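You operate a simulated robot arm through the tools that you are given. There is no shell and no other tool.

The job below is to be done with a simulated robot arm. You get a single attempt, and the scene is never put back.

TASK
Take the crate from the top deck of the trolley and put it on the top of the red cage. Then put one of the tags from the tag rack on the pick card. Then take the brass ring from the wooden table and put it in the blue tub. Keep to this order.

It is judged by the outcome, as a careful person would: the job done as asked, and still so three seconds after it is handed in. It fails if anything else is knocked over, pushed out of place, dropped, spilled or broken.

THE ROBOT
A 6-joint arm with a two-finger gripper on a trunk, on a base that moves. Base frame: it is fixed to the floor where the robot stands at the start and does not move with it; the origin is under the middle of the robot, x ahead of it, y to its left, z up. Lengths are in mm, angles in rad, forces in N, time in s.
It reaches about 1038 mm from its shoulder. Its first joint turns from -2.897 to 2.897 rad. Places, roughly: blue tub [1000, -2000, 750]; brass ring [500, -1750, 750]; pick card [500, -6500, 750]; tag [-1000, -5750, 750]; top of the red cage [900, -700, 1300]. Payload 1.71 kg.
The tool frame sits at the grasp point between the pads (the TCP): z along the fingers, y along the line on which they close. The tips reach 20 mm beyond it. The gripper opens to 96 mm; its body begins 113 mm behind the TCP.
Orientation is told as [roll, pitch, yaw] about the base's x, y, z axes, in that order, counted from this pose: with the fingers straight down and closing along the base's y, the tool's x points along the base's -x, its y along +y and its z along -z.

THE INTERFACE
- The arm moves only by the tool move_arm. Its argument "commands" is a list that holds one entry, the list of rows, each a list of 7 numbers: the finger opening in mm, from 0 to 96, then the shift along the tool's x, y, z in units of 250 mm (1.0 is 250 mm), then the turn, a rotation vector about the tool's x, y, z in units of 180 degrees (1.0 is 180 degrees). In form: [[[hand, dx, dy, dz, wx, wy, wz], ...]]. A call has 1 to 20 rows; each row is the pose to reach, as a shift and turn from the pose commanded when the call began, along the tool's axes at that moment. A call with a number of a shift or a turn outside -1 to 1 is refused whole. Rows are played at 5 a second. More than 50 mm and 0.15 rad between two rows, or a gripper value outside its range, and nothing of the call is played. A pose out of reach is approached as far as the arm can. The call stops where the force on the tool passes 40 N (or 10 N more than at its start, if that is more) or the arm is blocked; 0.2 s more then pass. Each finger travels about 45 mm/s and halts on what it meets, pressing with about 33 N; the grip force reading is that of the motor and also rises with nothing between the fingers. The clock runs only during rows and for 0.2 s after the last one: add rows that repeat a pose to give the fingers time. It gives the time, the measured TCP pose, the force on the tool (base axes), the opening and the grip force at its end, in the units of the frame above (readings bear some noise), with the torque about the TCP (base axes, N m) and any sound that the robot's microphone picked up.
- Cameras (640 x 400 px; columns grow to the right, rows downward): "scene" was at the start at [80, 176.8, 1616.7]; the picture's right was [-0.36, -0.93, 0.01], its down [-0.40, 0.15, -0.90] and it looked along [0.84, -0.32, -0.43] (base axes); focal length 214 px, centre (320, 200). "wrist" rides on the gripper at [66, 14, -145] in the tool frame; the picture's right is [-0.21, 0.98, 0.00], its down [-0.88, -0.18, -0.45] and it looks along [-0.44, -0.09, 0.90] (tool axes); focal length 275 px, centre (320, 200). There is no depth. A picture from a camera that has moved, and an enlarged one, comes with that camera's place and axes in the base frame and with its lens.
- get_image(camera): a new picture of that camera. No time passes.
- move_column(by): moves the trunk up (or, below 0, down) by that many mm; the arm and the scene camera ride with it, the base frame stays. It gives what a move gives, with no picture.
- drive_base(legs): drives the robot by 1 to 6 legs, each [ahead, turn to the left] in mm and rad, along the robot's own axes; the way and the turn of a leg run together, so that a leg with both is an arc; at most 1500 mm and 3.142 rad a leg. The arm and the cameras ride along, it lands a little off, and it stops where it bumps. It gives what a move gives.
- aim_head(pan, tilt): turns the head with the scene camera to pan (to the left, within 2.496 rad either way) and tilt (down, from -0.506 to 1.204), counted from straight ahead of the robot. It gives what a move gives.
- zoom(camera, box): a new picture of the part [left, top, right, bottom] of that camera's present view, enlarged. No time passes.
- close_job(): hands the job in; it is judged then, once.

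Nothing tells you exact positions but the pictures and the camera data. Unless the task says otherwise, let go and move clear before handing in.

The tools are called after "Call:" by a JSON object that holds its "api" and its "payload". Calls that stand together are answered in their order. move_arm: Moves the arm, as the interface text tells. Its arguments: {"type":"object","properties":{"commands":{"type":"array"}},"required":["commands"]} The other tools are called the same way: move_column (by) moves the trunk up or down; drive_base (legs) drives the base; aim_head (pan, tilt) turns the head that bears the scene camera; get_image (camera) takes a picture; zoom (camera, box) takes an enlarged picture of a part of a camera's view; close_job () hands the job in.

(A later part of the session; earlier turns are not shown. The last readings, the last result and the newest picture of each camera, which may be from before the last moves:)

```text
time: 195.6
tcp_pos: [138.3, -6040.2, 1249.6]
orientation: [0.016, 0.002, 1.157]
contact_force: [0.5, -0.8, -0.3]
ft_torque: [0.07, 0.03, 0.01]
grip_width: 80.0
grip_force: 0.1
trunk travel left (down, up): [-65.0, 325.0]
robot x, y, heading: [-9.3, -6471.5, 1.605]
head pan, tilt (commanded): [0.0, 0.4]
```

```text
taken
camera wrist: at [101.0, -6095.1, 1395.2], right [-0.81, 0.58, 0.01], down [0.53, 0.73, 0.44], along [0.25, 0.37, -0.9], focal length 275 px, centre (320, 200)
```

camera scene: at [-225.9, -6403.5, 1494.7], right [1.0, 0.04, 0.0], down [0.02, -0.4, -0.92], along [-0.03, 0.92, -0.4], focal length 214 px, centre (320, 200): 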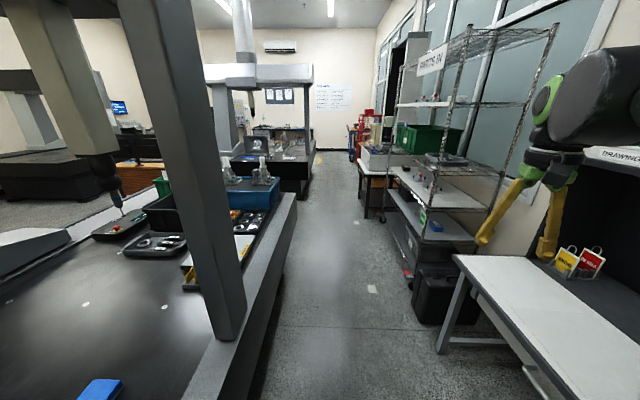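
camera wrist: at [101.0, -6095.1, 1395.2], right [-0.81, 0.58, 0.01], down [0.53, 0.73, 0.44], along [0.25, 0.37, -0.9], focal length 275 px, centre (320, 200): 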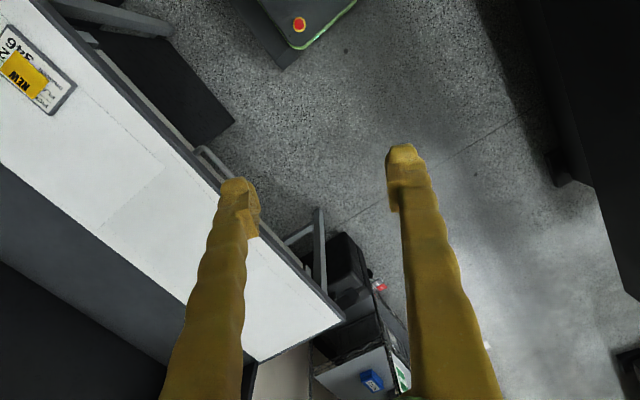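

The aisle is clear. Driving back up it in two stages.

Call:
{"api": "drive_base", "payload": {"legs": [[1500, 0], [1400, 0]]}}

Call:
{"api": "get_image", "payload": {"camera": "scene"}}

Call:
{"api": "get_image", "payload": {"camera": "wrist"}}

```text
time: 215.0
tcp_pos: [53.1, -3133.3, 1253.4]
orientation: [0.018, -0.007, 1.149]
contact_force: [-0.1, 0.5, -0.3]
ft_torque: [-0.03, -0.02, -0.02]
grip_width: 79.8
grip_force: 0.0
trunk travel left (down, up): [-65.0, 325.0]
robot x, y, heading: [-99.1, -3551.7, 1.602]
head pan, tilt (commanded): [0.0, 0.4]
```

```text
taken
camera scene: at [-312.5, -3475.7, 1494.3], right [1.0, 0.03, 0.0], down [0.01, -0.4, -0.92], along [-0.03, 0.91, -0.4], focal length 214 px, centre (320, 200)
```

scene: 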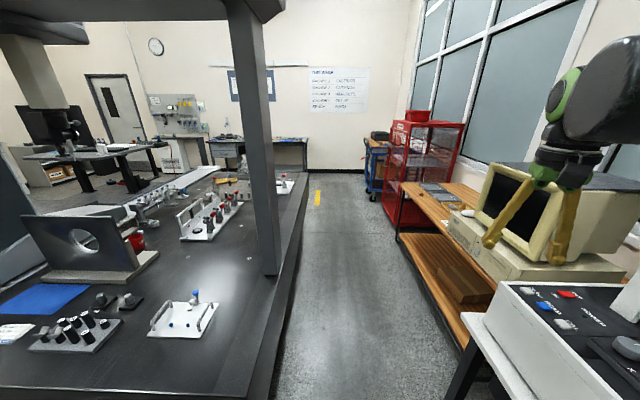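

```text
taken
camera wrist: at [16.2, -3189.1, 1398.4], right [-0.81, 0.59, 0.02], down [0.53, 0.72, 0.45], along [0.25, 0.37, -0.89], focal length 275 px, centre (320, 200)
```

wrist: 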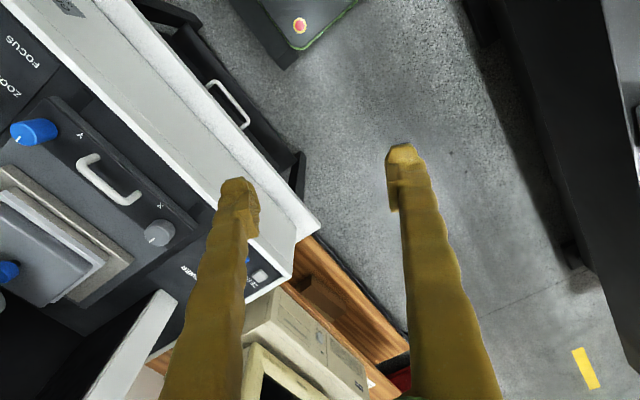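

I'm back at the corridor, with the wooden table, blue tub area and cage ahead on the right. Driving to beside the ring and tub and turning to face the table.

Call:
{"api": "drive_base", "payload": {"legs": [[0, -0.045], [1500, 0], [160, 0]]}}

Call:
{"api": "aim_head", "payload": {"pan": -0.9, "tilt": 0.6}}

Call:
{"api": "get_image", "payload": {"camera": "scene"}}

Call:
{"api": "get_image", "payload": {"camera": "wrist"}}

```text
time: 227.0
tcp_pos: [108.2, -1497.3, 1261.1]
orientation: [0.026, -0.022, 1.095]
contact_force: [0.4, -0.4, -0.1]
ft_torque: [0.03, -0.03, 0.01]
grip_width: 79.9
grip_force: 0.1
trunk travel left (down, up): [-65.0, 325.0]
robot x, y, heading: [-66.0, -1884.2, 1.542]
head pan, tilt (commanded): [0.0, 0.4]
```

```text
time: 228.2
tcp_pos: [106.4, -1508.2, 1263.2]
orientation: [0.032, -0.03, 1.095]
contact_force: [-0.1, 0.8, 0.1]
ft_torque: [0.0, 0.02, -0.01]
grip_width: 80.0
grip_force: 0.0
trunk travel left (down, up): [-65.0, 325.0]
robot x, y, heading: [-64.7, -1889.1, 1.547]
head pan, tilt (commanded): [-0.901, 0.6]
```

```text
taken
camera scene: at [-213.5, -1828.3, 1479.3], right [0.69, -0.72, 0.01], down [-0.39, -0.39, -0.84], along [0.61, 0.58, -0.55], focal length 214 px, centre (320, 200)
```

scene: 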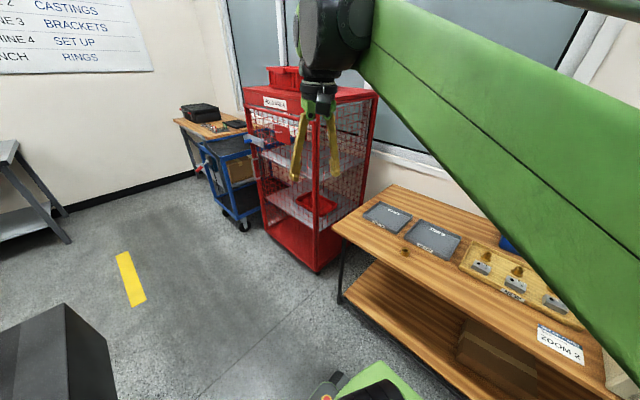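

```text
taken
camera wrist: at [66.3, -1566.5, 1406.9], right [-0.78, 0.63, 0.04], down [0.57, 0.68, 0.47], along [0.27, 0.38, -0.88], focal length 275 px, centre (320, 200)
```

wrist: 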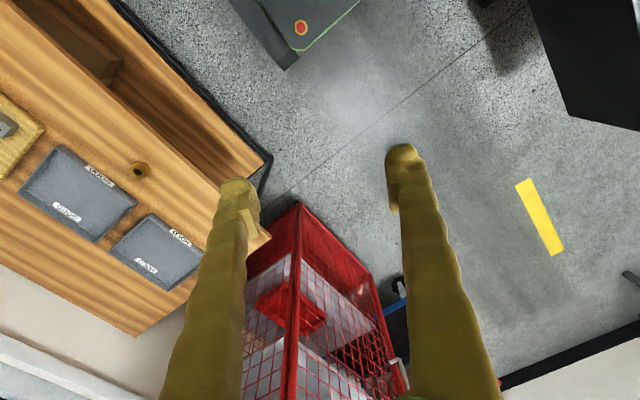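

The brass ring is on the wooden table near (550, -1637). Zooming in on it.

Call:
{"api": "zoom", "payload": {"camera": "wrist", "box": [90, 130, 190, 210]}}

Call:
{"api": "zoom", "payload": {"camera": "scene", "box": [370, 220, 440, 280]}}

Call:
{"api": "zoom", "payload": {"camera": "scene", "box": [330, 180, 640, 400]}}

```text
5.00 times, centred on (140, 170) of wrist
camera zoom: at [66.3, -1566.5, 1406.9], right [-0.78, 0.63, 0.04], down [0.57, 0.68, 0.47], along [0.27, 0.38, -0.88], focal length 1376 px, centre (1220, 350)
```

zoom: 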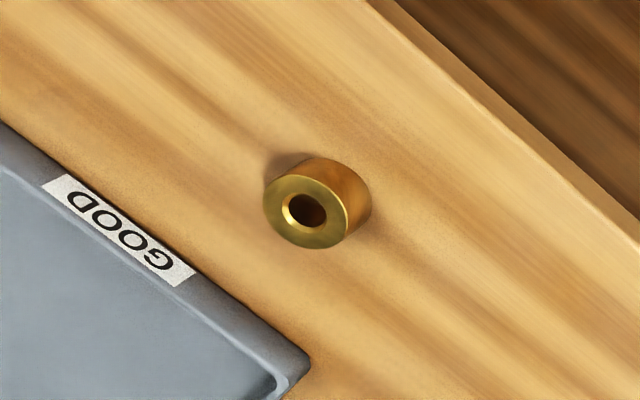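

```text
6.67 times, centred on (405, 250) of scene
camera zoom: at [-213.5, -1828.3, 1479.3], right [0.69, -0.72, 0.01], down [-0.39, -0.39, -0.84], along [0.61, 0.58, -0.55], focal length 1430 px, centre (-247, -133)
```

zoom: 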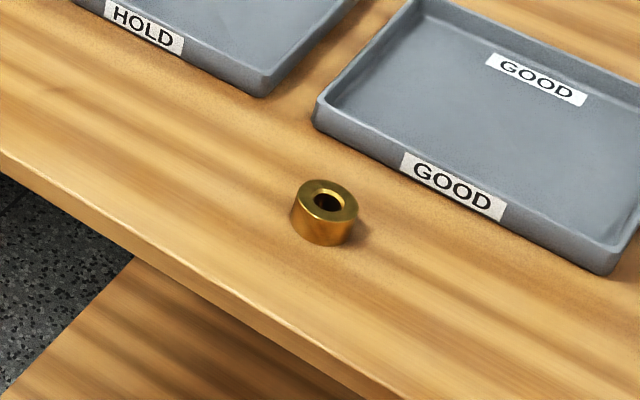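

```text
1.82 times, centred on (485, 290) of scene
camera zoom: at [-213.5, -1828.3, 1479.3], right [0.69, -0.72, 0.01], down [-0.39, -0.39, -0.84], along [0.61, 0.58, -0.55], focal length 390 px, centre (20, 36)
```

zoom: 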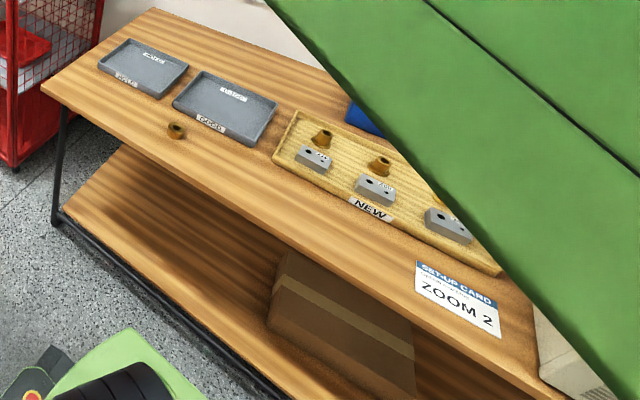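

The ring is a short brass bush, about 42 mm across, lying flat near the table's front edge. Turning right to face the table.

Call:
{"api": "drive_base", "payload": {"legs": [[0, -1.545]]}}

Call:
{"api": "aim_head", "payload": {"pan": 0.0, "tilt": 0.6}}

Call:
{"api": "get_image", "payload": {"camera": "scene"}}

Call:
{"api": "get_image", "payload": {"camera": "wrist"}}

```text
time: 234.4
tcp_pos: [316.7, -2056.1, 1263.1]
orientation: [0.03, -0.03, -0.46]
contact_force: [-0.7, 0.2, 0.5]
ft_torque: [-0.01, 0.01, 0.01]
grip_width: 80.0
grip_force: 0.1
trunk travel left (down, up): [-65.0, 325.0]
robot x, y, heading: [-62.2, -1885.8, -0.011]
head pan, tilt (commanded): [-0.901, 0.6]
```

```text
time: 235.6
tcp_pos: [293.3, -2051.8, 1269.6]
orientation: [0.038, -0.048, -0.452]
contact_force: [0.2, 0.1, 0.1]
ft_torque: [0.02, -0.04, 0.01]
grip_width: 80.1
grip_force: 0.1
trunk travel left (down, up): [-65.0, 325.0]
robot x, y, heading: [-66.2, -1883.6, -0.007]
head pan, tilt (commanded): [0.0, 0.6]
```

```text
taken
camera scene: at [-29.3, -1740.8, 1473.9], right [-0.75, -0.66, 0.0], down [-0.4, 0.44, -0.8], along [0.53, -0.6, -0.6], focal length 214 px, centre (320, 200)
```

scene: 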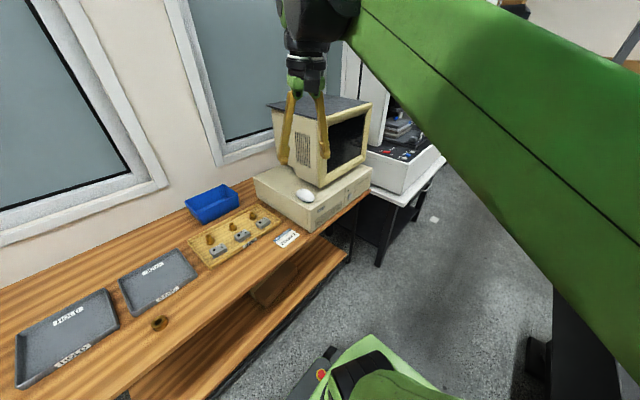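

```text
taken
camera wrist: at [232.5, -2012.5, 1412.3], right [0.61, 0.79, 0.05], down [0.68, -0.55, 0.48], along [0.4, -0.26, -0.88], focal length 275 px, centre (320, 200)
```

wrist: 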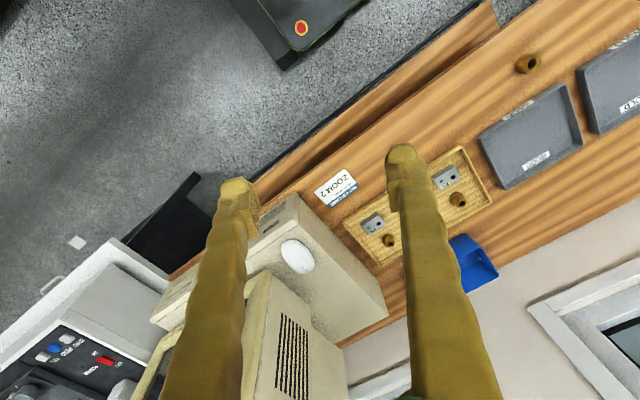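

Call:
{"api": "aim_head", "payload": {"pan": -0.1, "tilt": 0.6}}

Call:
{"api": "get_image", "payload": {"camera": "scene"}}

Call:
{"api": "zoom", "payload": {"camera": "scene", "box": [280, 150, 480, 300]}}

```text
time: 236.3
tcp_pos: [298.4, -2050.9, 1269.2]
orientation: [0.035, -0.044, -0.452]
contact_force: [0.0, 0.0, -0.3]
ft_torque: [0.04, -0.04, -0.01]
grip_width: 80.0
grip_force: 0.1
trunk travel left (down, up): [-65.0, 325.0]
robot x, y, heading: [-64.9, -1885.9, -0.009]
head pan, tilt (commanded): [-0.099, 0.6]
```

```text
taken
camera scene: at [-22.9, -1741.0, 1472.1], right [-0.75, -0.66, 0.01], down [-0.41, 0.46, -0.79], along [0.52, -0.6, -0.61], focal length 214 px, centre (320, 200)
```

scene: 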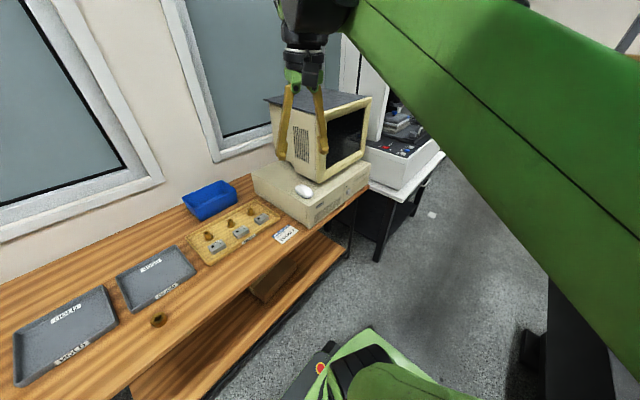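

```text
2.67 times, centred on (380, 225) of scene
camera zoom: at [-22.9, -1741.0, 1472.1], right [-0.75, -0.66, 0.01], down [-0.41, 0.46, -0.79], along [0.52, -0.6, -0.61], focal length 572 px, centre (160, 133)
```

zoom: 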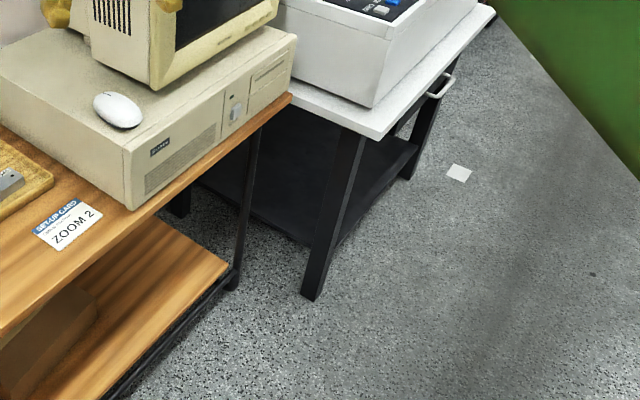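

The head did not finish its turn — the arm, which has crept back while driving, may be in its way. I'll swing the arm forward and to the left, away from the head, and level the gripper.

Call:
{"api": "move_arm", "payload": {"commands": [[[80, -0.002, 0.12, 0.03, 0.0015, 0.002, -0.018], [80, -0.004, 0.235, 0.07, 0.003, 0.004, -0.036], [80, -0.007, 0.35, 0.1, 0.004, 0.005, -0.054], [80, -0.009, 0.47, 0.137, 0.0055, 0.007, -0.072], [80, -0.011, 0.59, 0.17, 0.007, 0.009, -0.09], [80, -0.014, 0.7, 0.2, 0.008, 0.0105, -0.108], [80, -0.016, 0.82, 0.24, 0.01, 0.012, -0.126], [80, -0.018, 0.94, 0.274, 0.011, 0.014, -0.144], [80, -0.018, 0.94, 0.274, 0.011, 0.014, -0.144]]]}}

Call:
{"api": "aim_head", "payload": {"pan": 0.0, "tilt": 0.6}}

Call:
{"api": "get_image", "payload": {"camera": "scene"}}

Call:
{"api": "get_image", "payload": {"camera": "wrist"}}

```text
time: 238.3
tcp_pos: [410.3, -1843.6, 1209.2]
orientation: [-0.01, -0.004, -0.007]
contact_force: [-0.9, -0.6, -0.8]
ft_torque: [0.01, 0.0, 0.02]
grip_width: 79.8
grip_force: 0.1
trunk travel left (down, up): [-65.0, 325.0]
robot x, y, heading: [-68.0, -1887.0, -0.007]
head pan, tilt (commanded): [-0.099, 0.6]
```

```text
time: 239.0
tcp_pos: [410.8, -1845.1, 1208.8]
orientation: [-0.009, -0.005, -0.008]
contact_force: [0.2, -0.2, -0.1]
ft_torque: [-0.01, -0.01, 0.01]
grip_width: 80.1
grip_force: 0.1
trunk travel left (down, up): [-65.0, 325.0]
robot x, y, heading: [-68.0, -1881.6, -0.013]
head pan, tilt (commanded): [0.0, 0.6]
```

```text
taken
camera scene: at [15.5, -1676.4, 1476.1], right [-0.01, -1.0, 0.0], down [-0.58, 0.0, -0.82], along [0.82, -0.01, -0.58], focal length 214 px, centre (320, 200)
```

scene: 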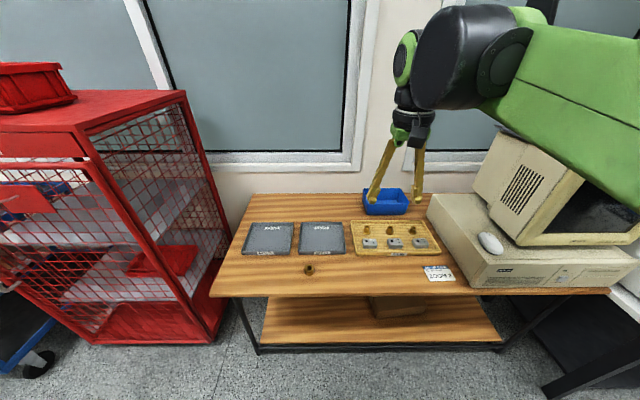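

```text
taken
camera wrist: at [343.8, -1828.8, 1353.4], right [0.21, 0.98, -0.01], down [0.87, -0.19, 0.45], along [0.44, -0.1, -0.89], focal length 275 px, centre (320, 200)
```

wrist: 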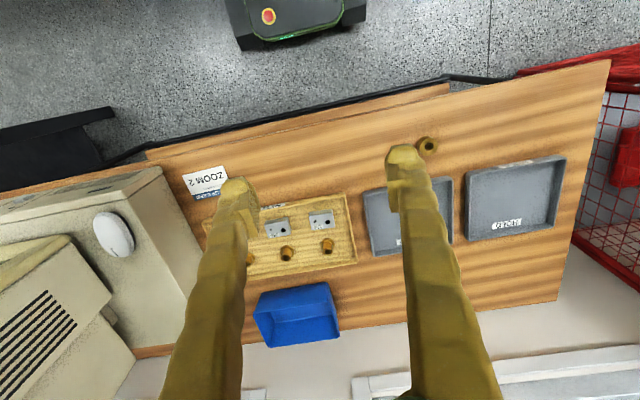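

The head moves freely again, and I can see the ring, the trays and the blue tub at the back of the table. Zooming in on the tub and ring.

Call:
{"api": "zoom", "payload": {"camera": "scene", "box": [340, 170, 440, 230]}}

Call:
{"api": "zoom", "payload": {"camera": "wrist", "box": [230, 260, 370, 370]}}

Call:
{"api": "zoom", "payload": {"camera": "wrist", "box": [380, 110, 480, 190]}}

```text
6.40 times, centred on (390, 200) of scene
camera zoom: at [15.5, -1676.4, 1476.1], right [-0.01, -1.0, 0.0], down [-0.58, 0.0, -0.82], along [0.82, -0.01, -0.58], focal length 1373 px, centre (-128, 200)
```

zoom: 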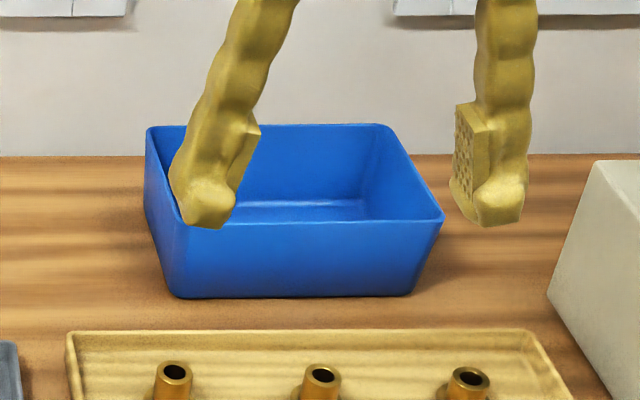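

```text
3.64 times, centred on (300, 315) of wrist
camera zoom: at [343.8, -1828.8, 1353.4], right [0.21, 0.98, -0.01], down [0.87, -0.19, 0.45], along [0.44, -0.1, -0.89], focal length 1001 px, centre (393, -218)
```

zoom: 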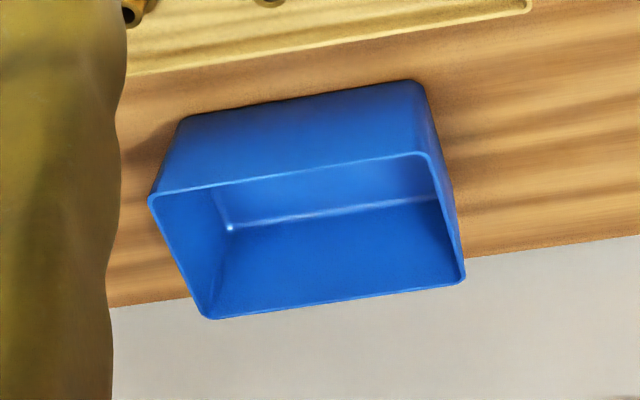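

```text
5.00 times, centred on (430, 150) of wrist
camera zoom: at [343.8, -1828.8, 1353.4], right [0.21, 0.98, -0.01], down [0.87, -0.19, 0.45], along [0.44, -0.1, -0.89], focal length 1376 px, centre (-230, 450)
```

zoom: 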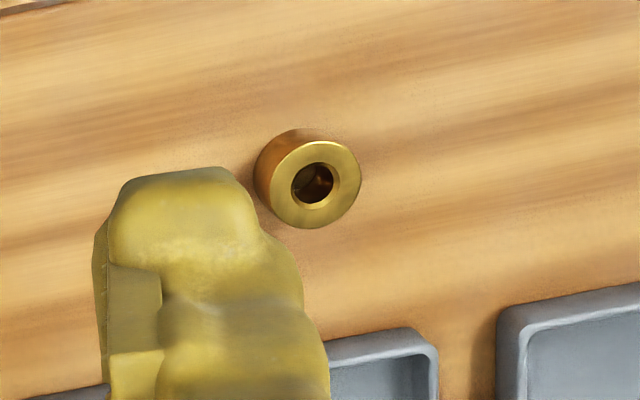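

The tub is at x 893–1040, y -2140 to -1927 with its rim near z 830; the ring's top is at about z 763, at (557, -1638). I'll pick up the ring from here first, moving above it.

Call:
{"api": "move_arm", "payload": {"commands": [[[80, -0.083, 0.118, 0.114, 0, 0, 0], [80, -0.167, 0.237, 0.228, 0, 0, 0], [80, -0.25, 0.355, 0.342, 0, 0, 0], [80, -0.334, 0.473, 0.457, 0, 0, 0], [80, -0.417, 0.591, 0.571, -0.001, 0, 0], [80, -0.5, 0.71, 0.686, -0.002, 0.001, 0], [80, -0.584, 0.828, 0.8, -0.003, 0.0015, 0], [80, -0.584, 0.828, 0.88, -0.003, 0.0015, 0], [80, -0.584, 0.828, 0.88, -0.003, 0.0015, 0]]]}}

Call:
{"api": "get_image", "payload": {"camera": "wrist"}}

Call:
{"api": "get_image", "payload": {"camera": "scene"}}

```text
time: 241.0
tcp_pos: [559.1, -1642.3, 987.1]
orientation: [0.0, 0.0, -0.009]
contact_force: [0.0, -0.5, 1.0]
ft_torque: [0.0, 0.01, 0.04]
grip_width: 80.1
grip_force: 0.1
trunk travel left (down, up): [-65.0, 325.0]
robot x, y, heading: [-65.2, -1880.6, -0.008]
head pan, tilt (commanded): [0.0, 0.6]
```

```text
taken
camera wrist: at [493.6, -1627.2, 1132.4], right [0.21, 0.98, 0.0], down [0.88, -0.19, 0.44], along [0.43, -0.1, -0.9], focal length 275 px, centre (320, 200)
```

wrist: 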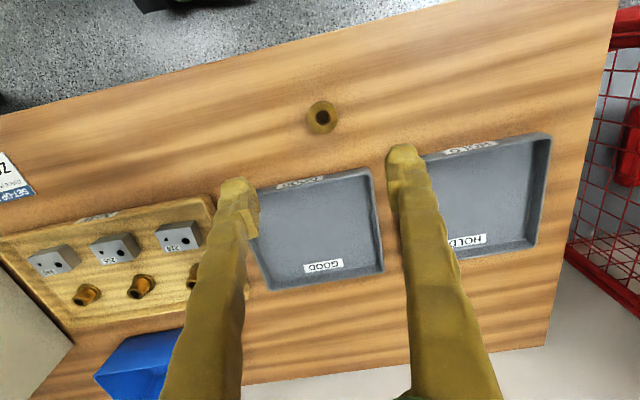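

```text
taken
camera scene: at [15.9, -1676.1, 1476.1], right [-0.01, -1.0, 0.0], down [-0.58, 0.0, -0.82], along [0.82, -0.01, -0.58], focal length 214 px, centre (320, 200)
```

scene: 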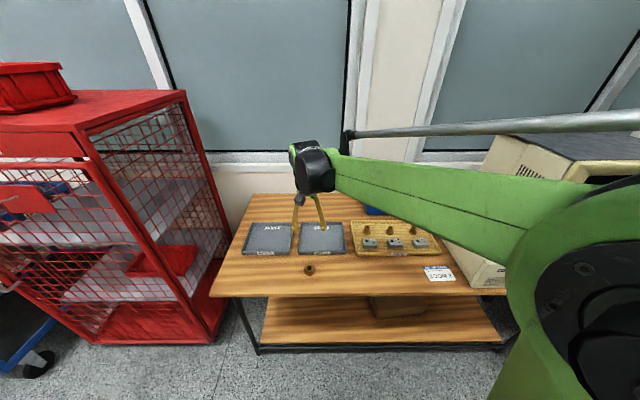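

The ring is almost directly below. Lowering further with a small correction.

Call:
{"api": "move_arm", "payload": {"commands": [[[80, 0.008, 0.005, 0.16, 0, 0, 0], [80, 0.016, 0.01, 0.32, 0, 0, 0], [80, 0.024, 0.016, 0.44, 0, 0, 0], [80, 0.024, 0.016, 0.5, 0, 0, 0], [80, 0.024, 0.016, 0.5, 0, 0, 0], [80, 0.024, 0.016, 0.5, 0, 0, 0]]]}}

Call:
{"api": "get_image", "payload": {"camera": "wrist"}}

Call:
{"api": "zoom", "payload": {"camera": "wrist", "box": [230, 80, 430, 230]}}

```text
time: 242.4
tcp_pos: [552.6, -1638.7, 864.2]
orientation: [0.001, 0.002, -0.009]
contact_force: [-0.4, 0.4, -0.4]
ft_torque: [-0.02, 0.01, 0.01]
grip_width: 80.0
grip_force: 0.0
trunk travel left (down, up): [-65.0, 325.0]
robot x, y, heading: [-67.0, -1880.8, -0.006]
head pan, tilt (commanded): [0.0, 0.6]
```

```text
taken
camera wrist: at [487.1, -1623.3, 1008.0], right [0.21, 0.98, 0.0], down [0.88, -0.19, 0.44], along [0.43, -0.1, -0.9], focal length 275 px, centre (320, 200)
```

wrist: 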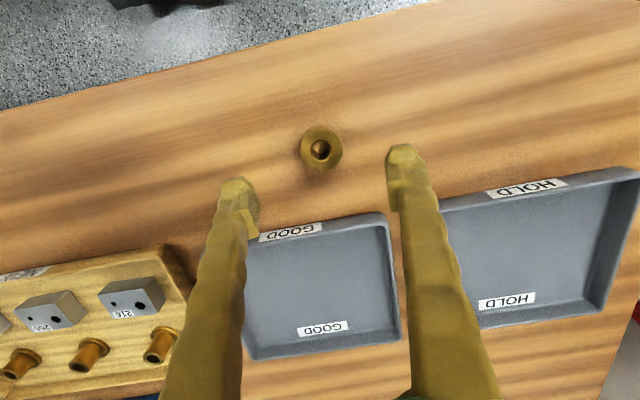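

```text
2.67 times, centred on (330, 155) of wrist
camera zoom: at [487.1, -1623.3, 1008.0], right [0.21, 0.98, 0.0], down [0.88, -0.19, 0.44], along [0.43, -0.1, -0.9], focal length 734 px, centre (293, 320)
```

zoom: 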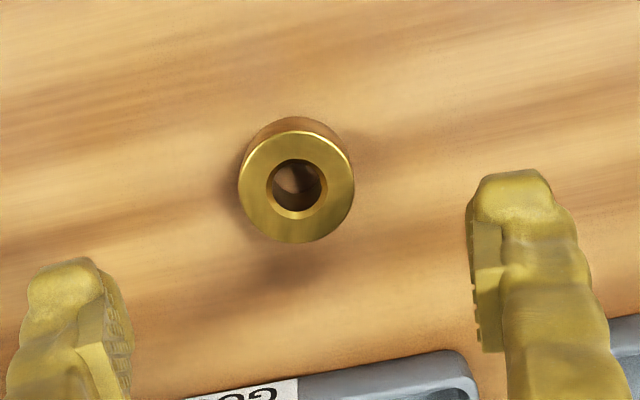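

The ring is centred between the fingers. Lowering to just above it.

Call:
{"api": "move_arm", "payload": {"commands": [[[80, -0.005, 0, 0.14, 0, 0, 0], [80, -0.01, 0, 0.26, 0, 0, 0], [80, -0.01, 0, 0.32, 0, 0, 0], [80, -0.01, 0, 0.344, 0, 0, 0], [80, -0.01, 0, 0.344, 0, 0, 0]]]}}

Call:
{"api": "zoom", "payload": {"camera": "wrist", "box": [210, 80, 440, 250]}}

Call:
{"api": "zoom", "payload": {"camera": "scene", "box": [270, 220, 350, 290]}}

```text
time: 243.6
tcp_pos: [555.3, -1638.7, 776.0]
orientation: [-0.001, 0.001, -0.009]
contact_force: [0.0, 1.5, 0.3]
ft_torque: [0.02, 0.04, -0.01]
grip_width: 80.0
grip_force: 0.0
trunk travel left (down, up): [-65.0, 325.0]
robot x, y, heading: [-65.8, -1886.6, -0.008]
head pan, tilt (commanded): [0.0, 0.6]
```

```text
2.35 times, centred on (325, 165) of wrist
camera zoom: at [489.7, -1623.6, 921.1], right [0.21, 0.98, 0.0], down [0.88, -0.19, 0.44], along [0.43, -0.1, -0.9], focal length 648 px, centre (308, 282)
```

zoom: 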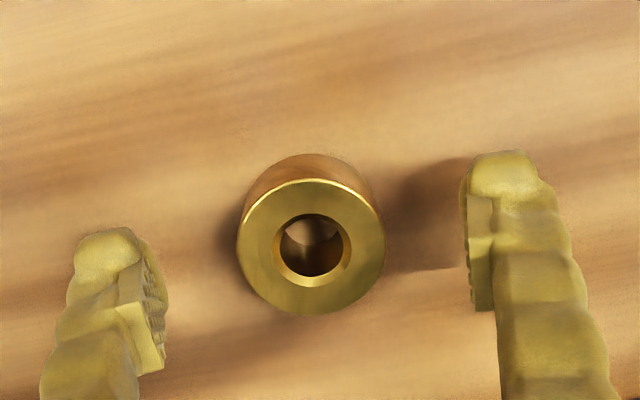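

```text
5.71 times, centred on (310, 255) of scene
camera zoom: at [15.8, -1676.3, 1476.2], right [-0.01, -1.0, 0.0], down [-0.58, 0.0, -0.82], along [0.82, -0.01, -0.58], focal length 1226 px, centre (377, -114)
```

zoom: 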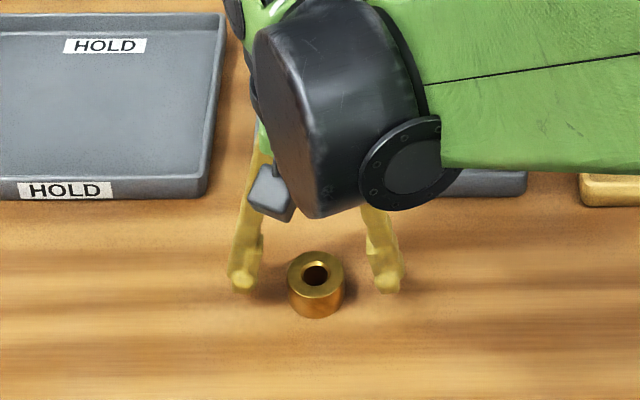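

Well aligned. Lowering the last 12 mm and closing on the ring.

Call:
{"api": "move_arm", "payload": {"commands": [[[80, 0, 0.002, 0.024, 0, 0, 0], [80, 0, 0.002, 0.048, 0, 0, 0], [80, 0, 0.002, 0.048, 0, 0, 0], [65, 0, 0.002, 0.048, 0, 0, 0], [50, 0, 0.002, 0.048, 0, 0, 0], [35, 0, 0.002, 0.048, 0, 0, 0], [20, 0, 0.002, 0.048, 0, 0, 0], [20, 0, 0.002, 0.048, 0, 0, 0], [20, 0, 0.002, 0.048, 0, 0, 0]]]}}

Call:
{"api": "zoom", "payload": {"camera": "wrist", "box": [210, 80, 440, 250]}}

```text
time: 245.6
tcp_pos: [554.4, -1637.2, 764.9]
orientation: [0.0, 0.0, -0.006]
contact_force: [-0.7, 0.5, -0.1]
ft_torque: [-0.02, 0.0, -0.02]
grip_width: 38.3
grip_force: 32.8
trunk travel left (down, up): [-65.0, 325.0]
robot x, y, heading: [-66.3, -1887.1, -0.004]
head pan, tilt (commanded): [0.0, 0.6]
```

```text
2.35 times, centred on (325, 165) of wrist
camera zoom: at [489.4, -1623.4, 909.6], right [0.21, 0.98, 0.0], down [0.88, -0.19, 0.44], along [0.43, -0.1, -0.9], focal length 648 px, centre (308, 282)
```

zoom: 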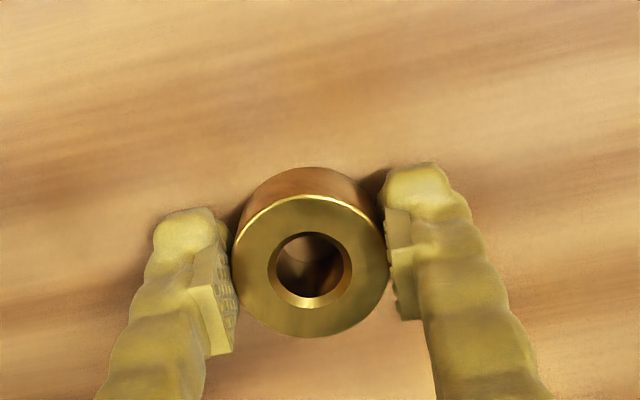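

Gripped at 38 mm with 33 N. Lifting the ring.

Call:
{"api": "move_arm", "payload": {"commands": [[[20, 0, 0, -0.04, 0, 0, 0], [20, 0, 0, -0.1, 0, 0, 0], [20, 0, 0, -0.2, 0, 0, 0], [20, 0, 0, -0.34, 0, 0, 0], [20, 0, 0, -0.48, 0, 0, 0], [20, 0, 0, -0.64, 0, 0, 0], [20, 0, 0, -0.8, 0, 0, 0], [20, 0, 0, -0.96, 0, 0, 0], [20, 0, 0, -0.96, 0, 0, 0]]]}}

Call:
{"api": "get_image", "payload": {"camera": "wrist"}}

Call:
{"api": "get_image", "payload": {"camera": "scene"}}

```text
time: 247.6
tcp_pos: [554.7, -1638.0, 1005.9]
orientation: [0.0, 0.0, -0.008]
contact_force: [0.4, 0.8, -2.2]
ft_torque: [0.0, 0.02, 0.01]
grip_width: 38.3
grip_force: 33.3
trunk travel left (down, up): [-65.0, 325.0]
robot x, y, heading: [-66.5, -1882.7, -0.011]
head pan, tilt (commanded): [0.0, 0.6]
```

```text
taken
camera wrist: at [489.8, -1623.4, 1150.6], right [0.21, 0.98, 0.0], down [0.88, -0.19, 0.44], along [0.43, -0.1, -0.9], focal length 275 px, centre (320, 200)
```

wrist: 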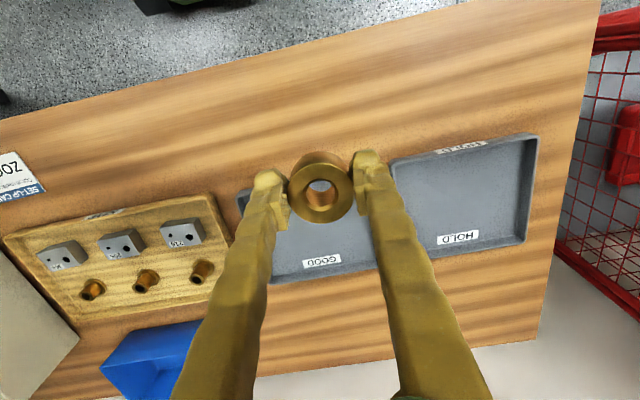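

```text
taken
camera scene: at [15.6, -1676.3, 1476.1], right [-0.01, -1.0, 0.0], down [-0.58, 0.0, -0.82], along [0.82, -0.01, -0.58], focal length 214 px, centre (320, 200)
```

scene: 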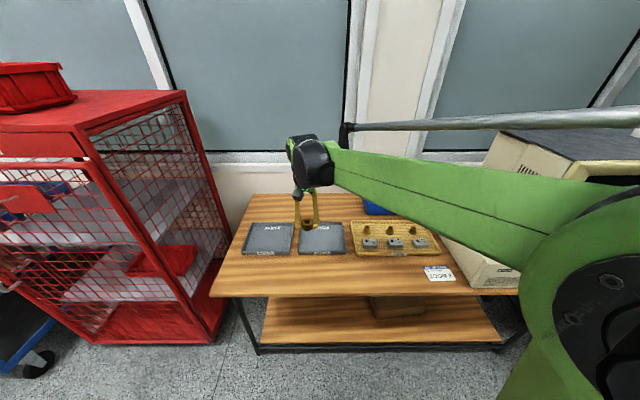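

The ring is secure. The tub is too far from here, so I'll tuck the arm, raise it a little and reposition: a bit to the left and closer to the table.

Call:
{"api": "move_arm", "payload": {"commands": [[[20, 0.1, -0.12, -0.06, 0, 0, 0], [20, 0.2, -0.25, -0.12, 0, 0, 0], [20, 0.3, -0.37, -0.18, 0, 0, 0], [20, 0.4, -0.5, -0.25, 0, 0, 0], [20, 0.5, -0.62, -0.31, 0, 0, 0], [20, 0.604, -0.748, -0.376, 0, 0, 0], [20, 0.604, -0.748, -0.376, 0, 0, 0]]]}}

Call:
{"api": "move_column", "payload": {"by": 120}}

Call:
{"api": "drive_base", "payload": {"legs": [[0, 1.578], [125, 0]]}}

Call:
{"api": "get_image", "payload": {"camera": "wrist"}}

Call:
{"api": "get_image", "payload": {"camera": "scene"}}

```text
time: 249.2
tcp_pos: [401.8, -1823.0, 1098.2]
orientation: [0.002, -0.001, -0.007]
contact_force: [-0.3, -0.2, -1.5]
ft_torque: [-0.02, -0.11, 0.01]
grip_width: 38.3
grip_force: 33.3
trunk travel left (down, up): [-65.0, 325.0]
robot x, y, heading: [-65.0, -1886.4, -0.007]
head pan, tilt (commanded): [0.0, 0.6]
```

```text
time: 250.7
tcp_pos: [403.7, -1823.2, 1217.6]
orientation: [0.001, 0.001, -0.009]
contact_force: [-0.8, -0.1, -1.2]
ft_torque: [-0.01, 0.0, 0.0]
grip_width: 38.1
grip_force: 33.2
trunk travel left (down, up): [-185.0, 205.0]
robot x, y, heading: [-65.9, -1883.6, -0.006]
head pan, tilt (commanded): [0.0, 0.6]
```

```text
time: 258.0
tcp_pos: [-124.7, -1301.2, 1222.3]
orientation: [-0.001, -0.007, 1.559]
contact_force: [0.1, 0.1, -1.6]
ft_torque: [-0.04, 0.05, -0.01]
grip_width: 36.5
grip_force: 33.1
trunk travel left (down, up): [-185.0, 205.0]
robot x, y, heading: [-65.5, -1761.1, 1.554]
head pan, tilt (commanded): [0.0, 0.6]
```

```text
taken
camera wrist: at [-138.8, -1367.4, 1366.5], right [-0.98, 0.22, 0.0], down [0.2, 0.87, 0.45], along [0.1, 0.44, -0.89], focal length 275 px, centre (320, 200)
```

wrist: 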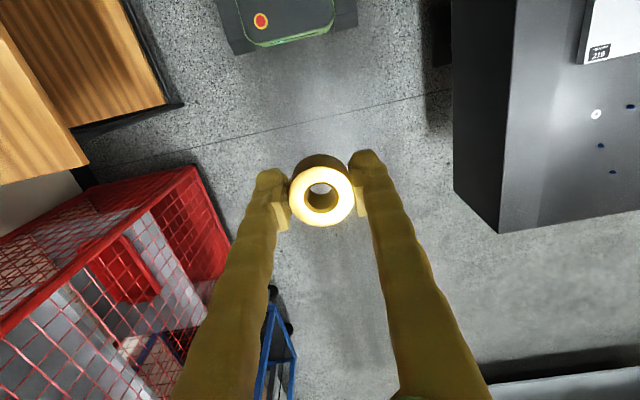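

```text
taken
camera scene: at [-274.9, -1715.6, 1597.8], right [1.0, -0.02, 0.0], down [-0.01, -0.56, -0.83], along [0.01, 0.83, -0.56], focal length 214 px, centre (320, 200)
```

scene: 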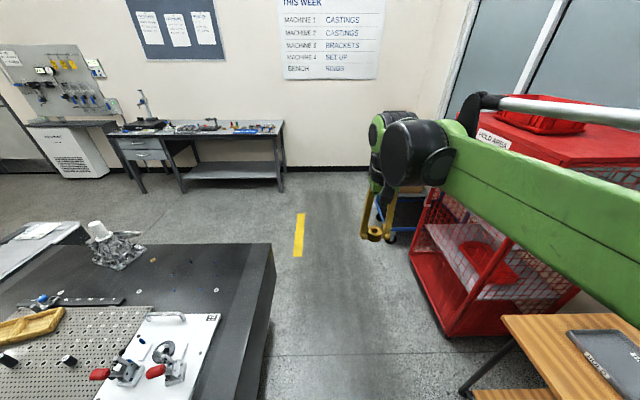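

I've shifted to y -1761, but the grip width changed slightly, so I'll check how the ring sits in the fingers.

Call:
{"api": "zoom", "payload": {"camera": "wrist", "box": [240, 120, 400, 240]}}

```text
3.33 times, centred on (320, 180) of wrist
camera zoom: at [-138.8, -1367.4, 1366.5], right [-0.98, 0.22, 0.0], down [0.2, 0.87, 0.45], along [0.1, 0.44, -0.89], focal length 918 px, centre (320, 267)
```

zoom: 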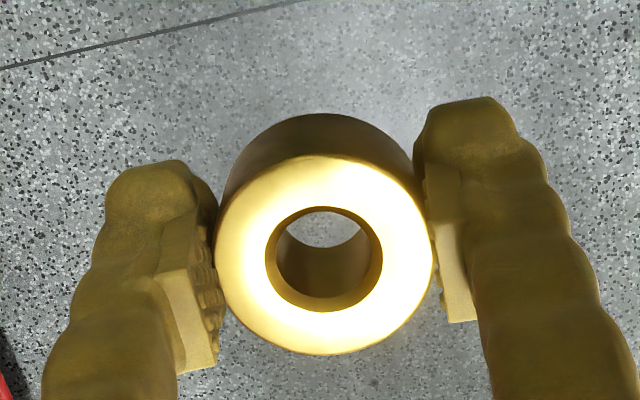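

The ring still sits squarely between the pads with full grip force. Turning back to face the table.

Call:
{"api": "drive_base", "payload": {"legs": [[0, -1.56]]}}

Call:
{"api": "get_image", "payload": {"camera": "wrist"}}

Call:
{"api": "get_image", "payload": {"camera": "scene"}}

```text
time: 264.2
tcp_pos: [408.1, -1692.2, 1214.1]
orientation: [-0.003, 0.003, 0.007]
contact_force: [0.3, 0.2, -2.2]
ft_torque: [0.02, 0.03, 0.0]
grip_width: 36.2
grip_force: 33.3
trunk travel left (down, up): [-185.0, 205.0]
robot x, y, heading: [-64.3, -1757.0, 0.002]
head pan, tilt (commanded): [0.0, 0.6]
```

```text
taken
camera wrist: at [343.1, -1678.0, 1361.3], right [0.2, 0.98, 0.0], down [0.88, -0.18, 0.44], along [0.43, -0.09, -0.9], focal length 275 px, centre (320, 200)
```

wrist: 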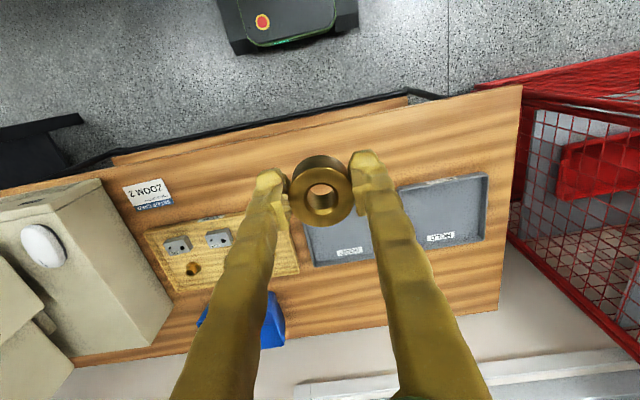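

```text
taken
camera scene: at [16.9, -1546.3, 1596.1], right [0.0, -1.0, 0.0], down [-0.58, 0.0, -0.82], along [0.82, 0.0, -0.58], focal length 214 px, centre (320, 200)
```

scene: 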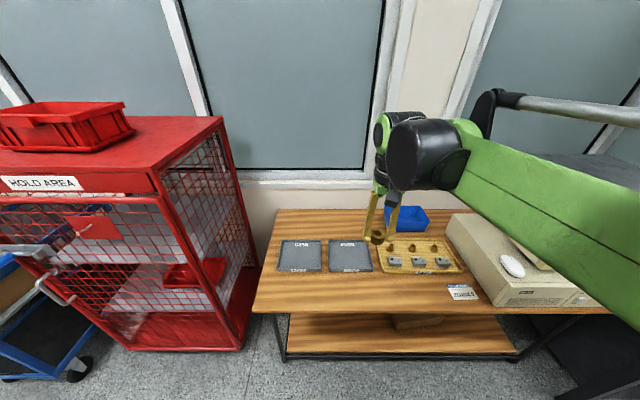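

I'm facing the table with the tub ahead to the right. Driving forward 165 mm to bring it within reach.

Call:
{"api": "drive_base", "payload": {"legs": [[165, 0]]}}

Call:
{"api": "move_arm", "payload": {"commands": [[[20, 0, 0, 0, 0, 0, 0], [20, 0, 0, 0, 0, 0, 0], [20, 0, 0, 0, 0, 0, 0], [20, 0, 0, 0, 0, 0, 0], [20, 0, 0, 0, 0, 0, 0]]]}}

Call:
{"api": "get_image", "payload": {"camera": "scene"}}

Call:
{"api": "get_image", "payload": {"camera": "wrist"}}

```text
time: 266.0
tcp_pos: [531.9, -1692.0, 1231.0]
orientation: [-0.002, -0.026, 0.008]
contact_force: [-3.6, 0.1, -1.3]
ft_torque: [0.0, -0.38, -0.03]
grip_width: 36.3
grip_force: 32.7
trunk travel left (down, up): [-185.0, 205.0]
robot x, y, heading: [97.4, -1756.1, 0.002]
head pan, tilt (commanded): [0.0, 0.6]
```

```text
time: 267.2
tcp_pos: [580.8, -1691.5, 1213.0]
orientation: [-0.002, 0.011, 0.005]
contact_force: [4.3, 0.1, -2.3]
ft_torque: [0.0, 0.5, 0.02]
grip_width: 36.1
grip_force: 32.9
trunk travel left (down, up): [-185.0, 205.0]
robot x, y, heading: [100.4, -1756.2, 0.001]
head pan, tilt (commanded): [0.0, 0.6]
```

```text
taken
camera scene: at [193.8, -1546.2, 1595.4], right [0.0, -1.0, 0.0], down [-0.59, 0.0, -0.81], along [0.81, 0.0, -0.59], focal length 214 px, centre (320, 200)
```

scene: 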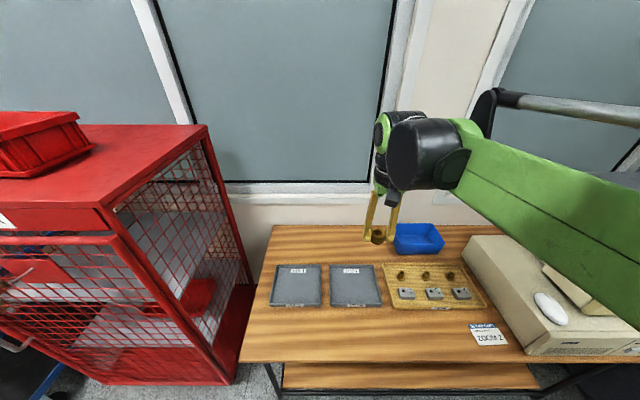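

```text
taken
camera wrist: at [517.8, -1678.2, 1358.5], right [0.2, 0.98, 0.0], down [0.88, -0.18, 0.44], along [0.43, -0.09, -0.9], focal length 275 px, centre (320, 200)
```

wrist: 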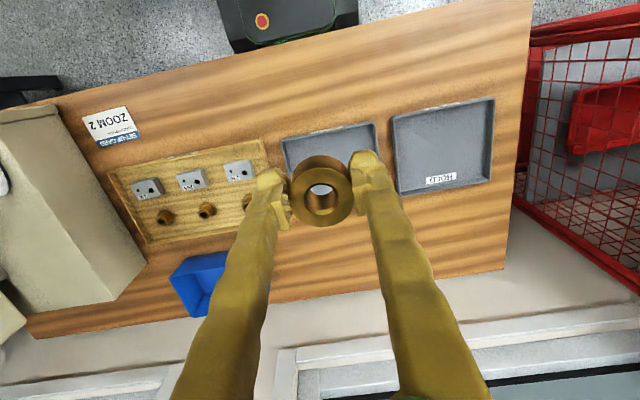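

Call:
{"api": "move_arm", "payload": {"commands": [[[20, 0, 0, 0, 0, 0, 0], [20, 0, 0, 0, 0, 0, 0], [20, 0, 0, 0, 0, 0, 0], [20, 0, 0, 0, 0, 0, 0], [20, 0, 0, 0, 0, 0, 0], [20, 0, 0, 0, 0, 0, 0], [20, 0, 0, 0, 0, 0, 0], [20, 0, 0, 0, 0, 0, 0]]]}}

Call:
{"api": "zoom", "payload": {"camera": "scene", "box": [370, 200, 470, 270]}}

Call:
{"api": "zoom", "payload": {"camera": "wrist", "box": [140, 220, 280, 330]}}

```text
time: 269.0
tcp_pos: [577.5, -1692.8, 1215.2]
orientation: [0.0, 0.008, 0.006]
contact_force: [-1.6, 0.2, 0.2]
ft_torque: [0.0, -0.08, 0.01]
grip_width: 36.3
grip_force: 32.7
trunk travel left (down, up): [-185.0, 205.0]
robot x, y, heading: [97.3, -1753.6, 0.0]
head pan, tilt (commanded): [0.0, 0.6]
```

```text
5.71 times, centred on (420, 235) of scene
camera zoom: at [176.9, -1546.1, 1596.5], right [0.0, -1.0, 0.0], down [-0.57, 0.0, -0.82], along [0.82, 0.0, -0.57], focal length 1226 px, centre (-251, 0)
```

zoom: 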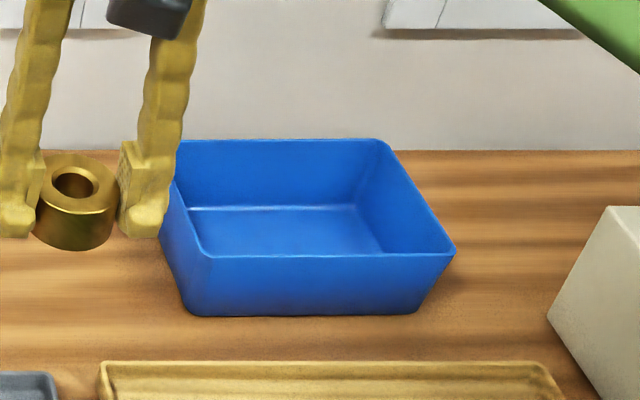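

```text
3.64 times, centred on (210, 275) of wrist
camera zoom: at [512.3, -1678.2, 1360.1], right [0.2, 0.98, 0.0], down [0.88, -0.18, 0.44], along [0.43, -0.09, -0.9], focal length 1001 px, centre (720, -73)
```

zoom: 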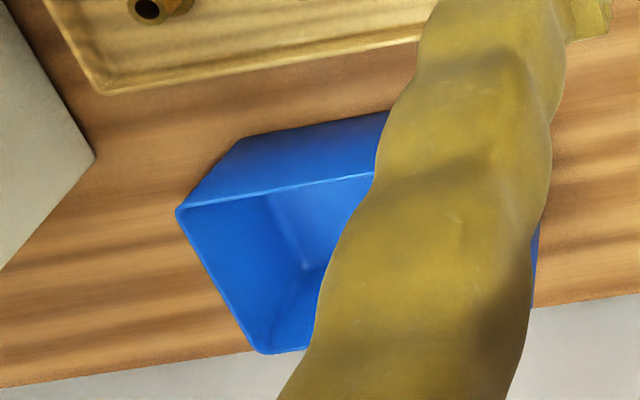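

The tub's rim spans about x 908–1052, y -1935 to -2147 at z 820. Moving the ring toward it in steps, watching the monitor on the right.

Call:
{"api": "move_arm", "payload": {"commands": [[[20, -0.08, -0.07, 0.04, 0, 0, 0], [20, -0.165, -0.15, 0.09, 0, 0, 0], [20, -0.25, -0.23, 0.14, 0, 0, 0], [20, -0.335, -0.305, 0.19, 0, 0, 0], [20, -0.42, -0.385, 0.24, 0, 0, 0], [20, -0.51, -0.465, 0.29, 0, 0, 0], [20, -0.6, -0.545, 0.34, 0, 0, 0], [20, -0.685, -0.625, 0.39, 0, 0, 0], [20, -0.764, -0.696, 0.43, 0, 0, 0], [20, -0.764, -0.696, 0.43, 0, 0, 0], [20, -0.764, -0.696, 0.43, 0, 0, 0]]]}}

Call:
{"api": "get_image", "payload": {"camera": "scene"}}

Call:
{"api": "get_image", "payload": {"camera": "wrist"}}

```text
time: 271.4
tcp_pos: [751.9, -1864.0, 1115.9]
orientation: [-0.001, -0.007, 0.008]
contact_force: [0.6, -0.1, -1.5]
ft_torque: [-0.01, 0.03, 0.03]
grip_width: 36.3
grip_force: 32.8
trunk travel left (down, up): [-185.0, 205.0]
robot x, y, heading: [102.6, -1758.4, 0.004]
head pan, tilt (commanded): [0.0, 0.6]
```

```text
taken
camera scene: at [183.6, -1546.3, 1596.1], right [0.0, -1.0, 0.0], down [-0.58, 0.0, -0.82], along [0.82, 0.0, -0.58], focal length 214 px, centre (320, 200)
```

scene: 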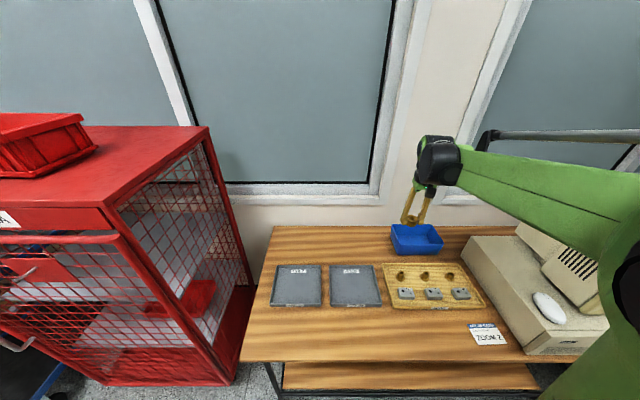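

```text
taken
camera wrist: at [684.9, -1850.6, 1259.8], right [0.2, 0.98, 0.0], down [0.87, -0.18, 0.45], along [0.44, -0.09, -0.89], focal length 275 px, centre (320, 200)
```

wrist: 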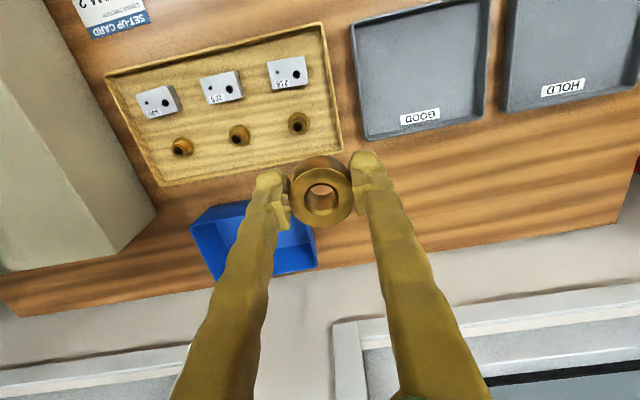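

Halfway there. I'll look right to check the elbow's clearance from the monitor.

Call:
{"api": "aim_head", "payload": {"pan": -0.5, "tilt": 0.6}}

Call:
{"api": "get_image", "payload": {"camera": "scene"}}

```text
time: 272.3
tcp_pos: [751.1, -1864.2, 1115.7]
orientation: [-0.001, -0.008, 0.006]
contact_force: [0.0, 0.9, -1.5]
ft_torque: [0.02, 0.0, 0.03]
grip_width: 36.0
grip_force: 32.8
trunk travel left (down, up): [-185.0, 205.0]
robot x, y, heading: [102.7, -1755.4, 0.004]
head pan, tilt (commanded): [-0.499, 0.6]
```

```text
taken
camera scene: at [172.4, -1588.5, 1596.3], right [-0.48, -0.88, 0.01], down [-0.51, 0.27, -0.82], along [0.72, -0.39, -0.58], focal length 214 px, centre (320, 200)
```

scene: 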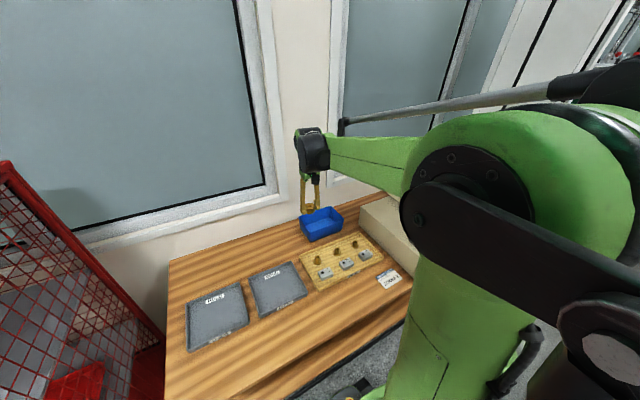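

The elbow is high and well away from the monitor. Continuing toward the tub.

Call:
{"api": "move_arm", "payload": {"commands": [[[20, -0.08, -0.065, 0.05, 0, 0, 0], [20, -0.17, -0.14, 0.11, 0, 0, 0], [20, -0.26, -0.22, 0.17, 0, 0, 0], [20, -0.36, -0.3, 0.24, 0, 0, 0], [20, -0.45, -0.375, 0.31, 0, 0, 0], [20, -0.54, -0.44, 0.37, 0, 0, 0], [20, -0.616, -0.504, 0.424, 0, 0.002, 0], [20, -0.616, -0.504, 0.424, 0, 0.002, 0], [20, -0.616, -0.504, 0.424, 0, 0.002, 0]]]}}

Call:
{"api": "get_image", "payload": {"camera": "scene"}}

Call:
{"api": "get_image", "payload": {"camera": "wrist"}}

```text
time: 274.3
tcp_pos: [906.3, -1990.9, 1010.8]
orientation: [-0.002, -0.002, 0.007]
contact_force: [0.0, 0.1, -1.3]
ft_torque: [0.03, 0.01, 0.01]
grip_width: 36.1
grip_force: 33.4
trunk travel left (down, up): [-185.0, 205.0]
robot x, y, heading: [99.8, -1756.2, -0.001]
head pan, tilt (commanded): [-0.499, 0.6]
```

```text
taken
camera scene: at [172.4, -1588.7, 1596.4], right [-0.48, -0.88, 0.01], down [-0.51, 0.27, -0.82], along [0.72, -0.39, -0.58], focal length 214 px, centre (320, 200)
```

scene: 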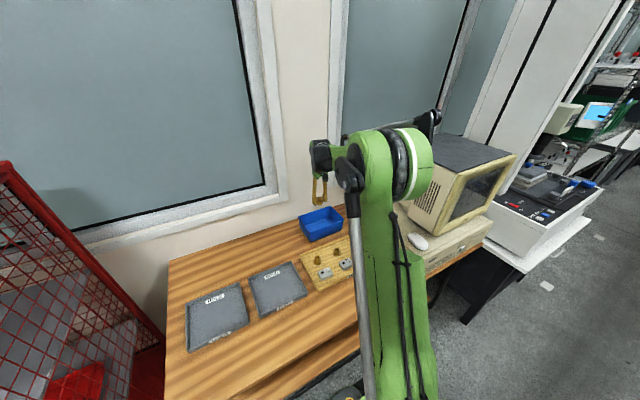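

```text
taken
camera wrist: at [840.8, -1976.9, 1155.3], right [0.2, 0.98, 0.0], down [0.88, -0.18, 0.45], along [0.44, -0.09, -0.9], focal length 275 px, centre (320, 200)
```

wrist: 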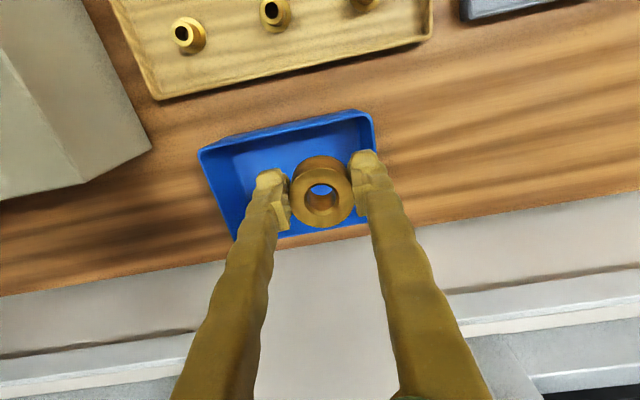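

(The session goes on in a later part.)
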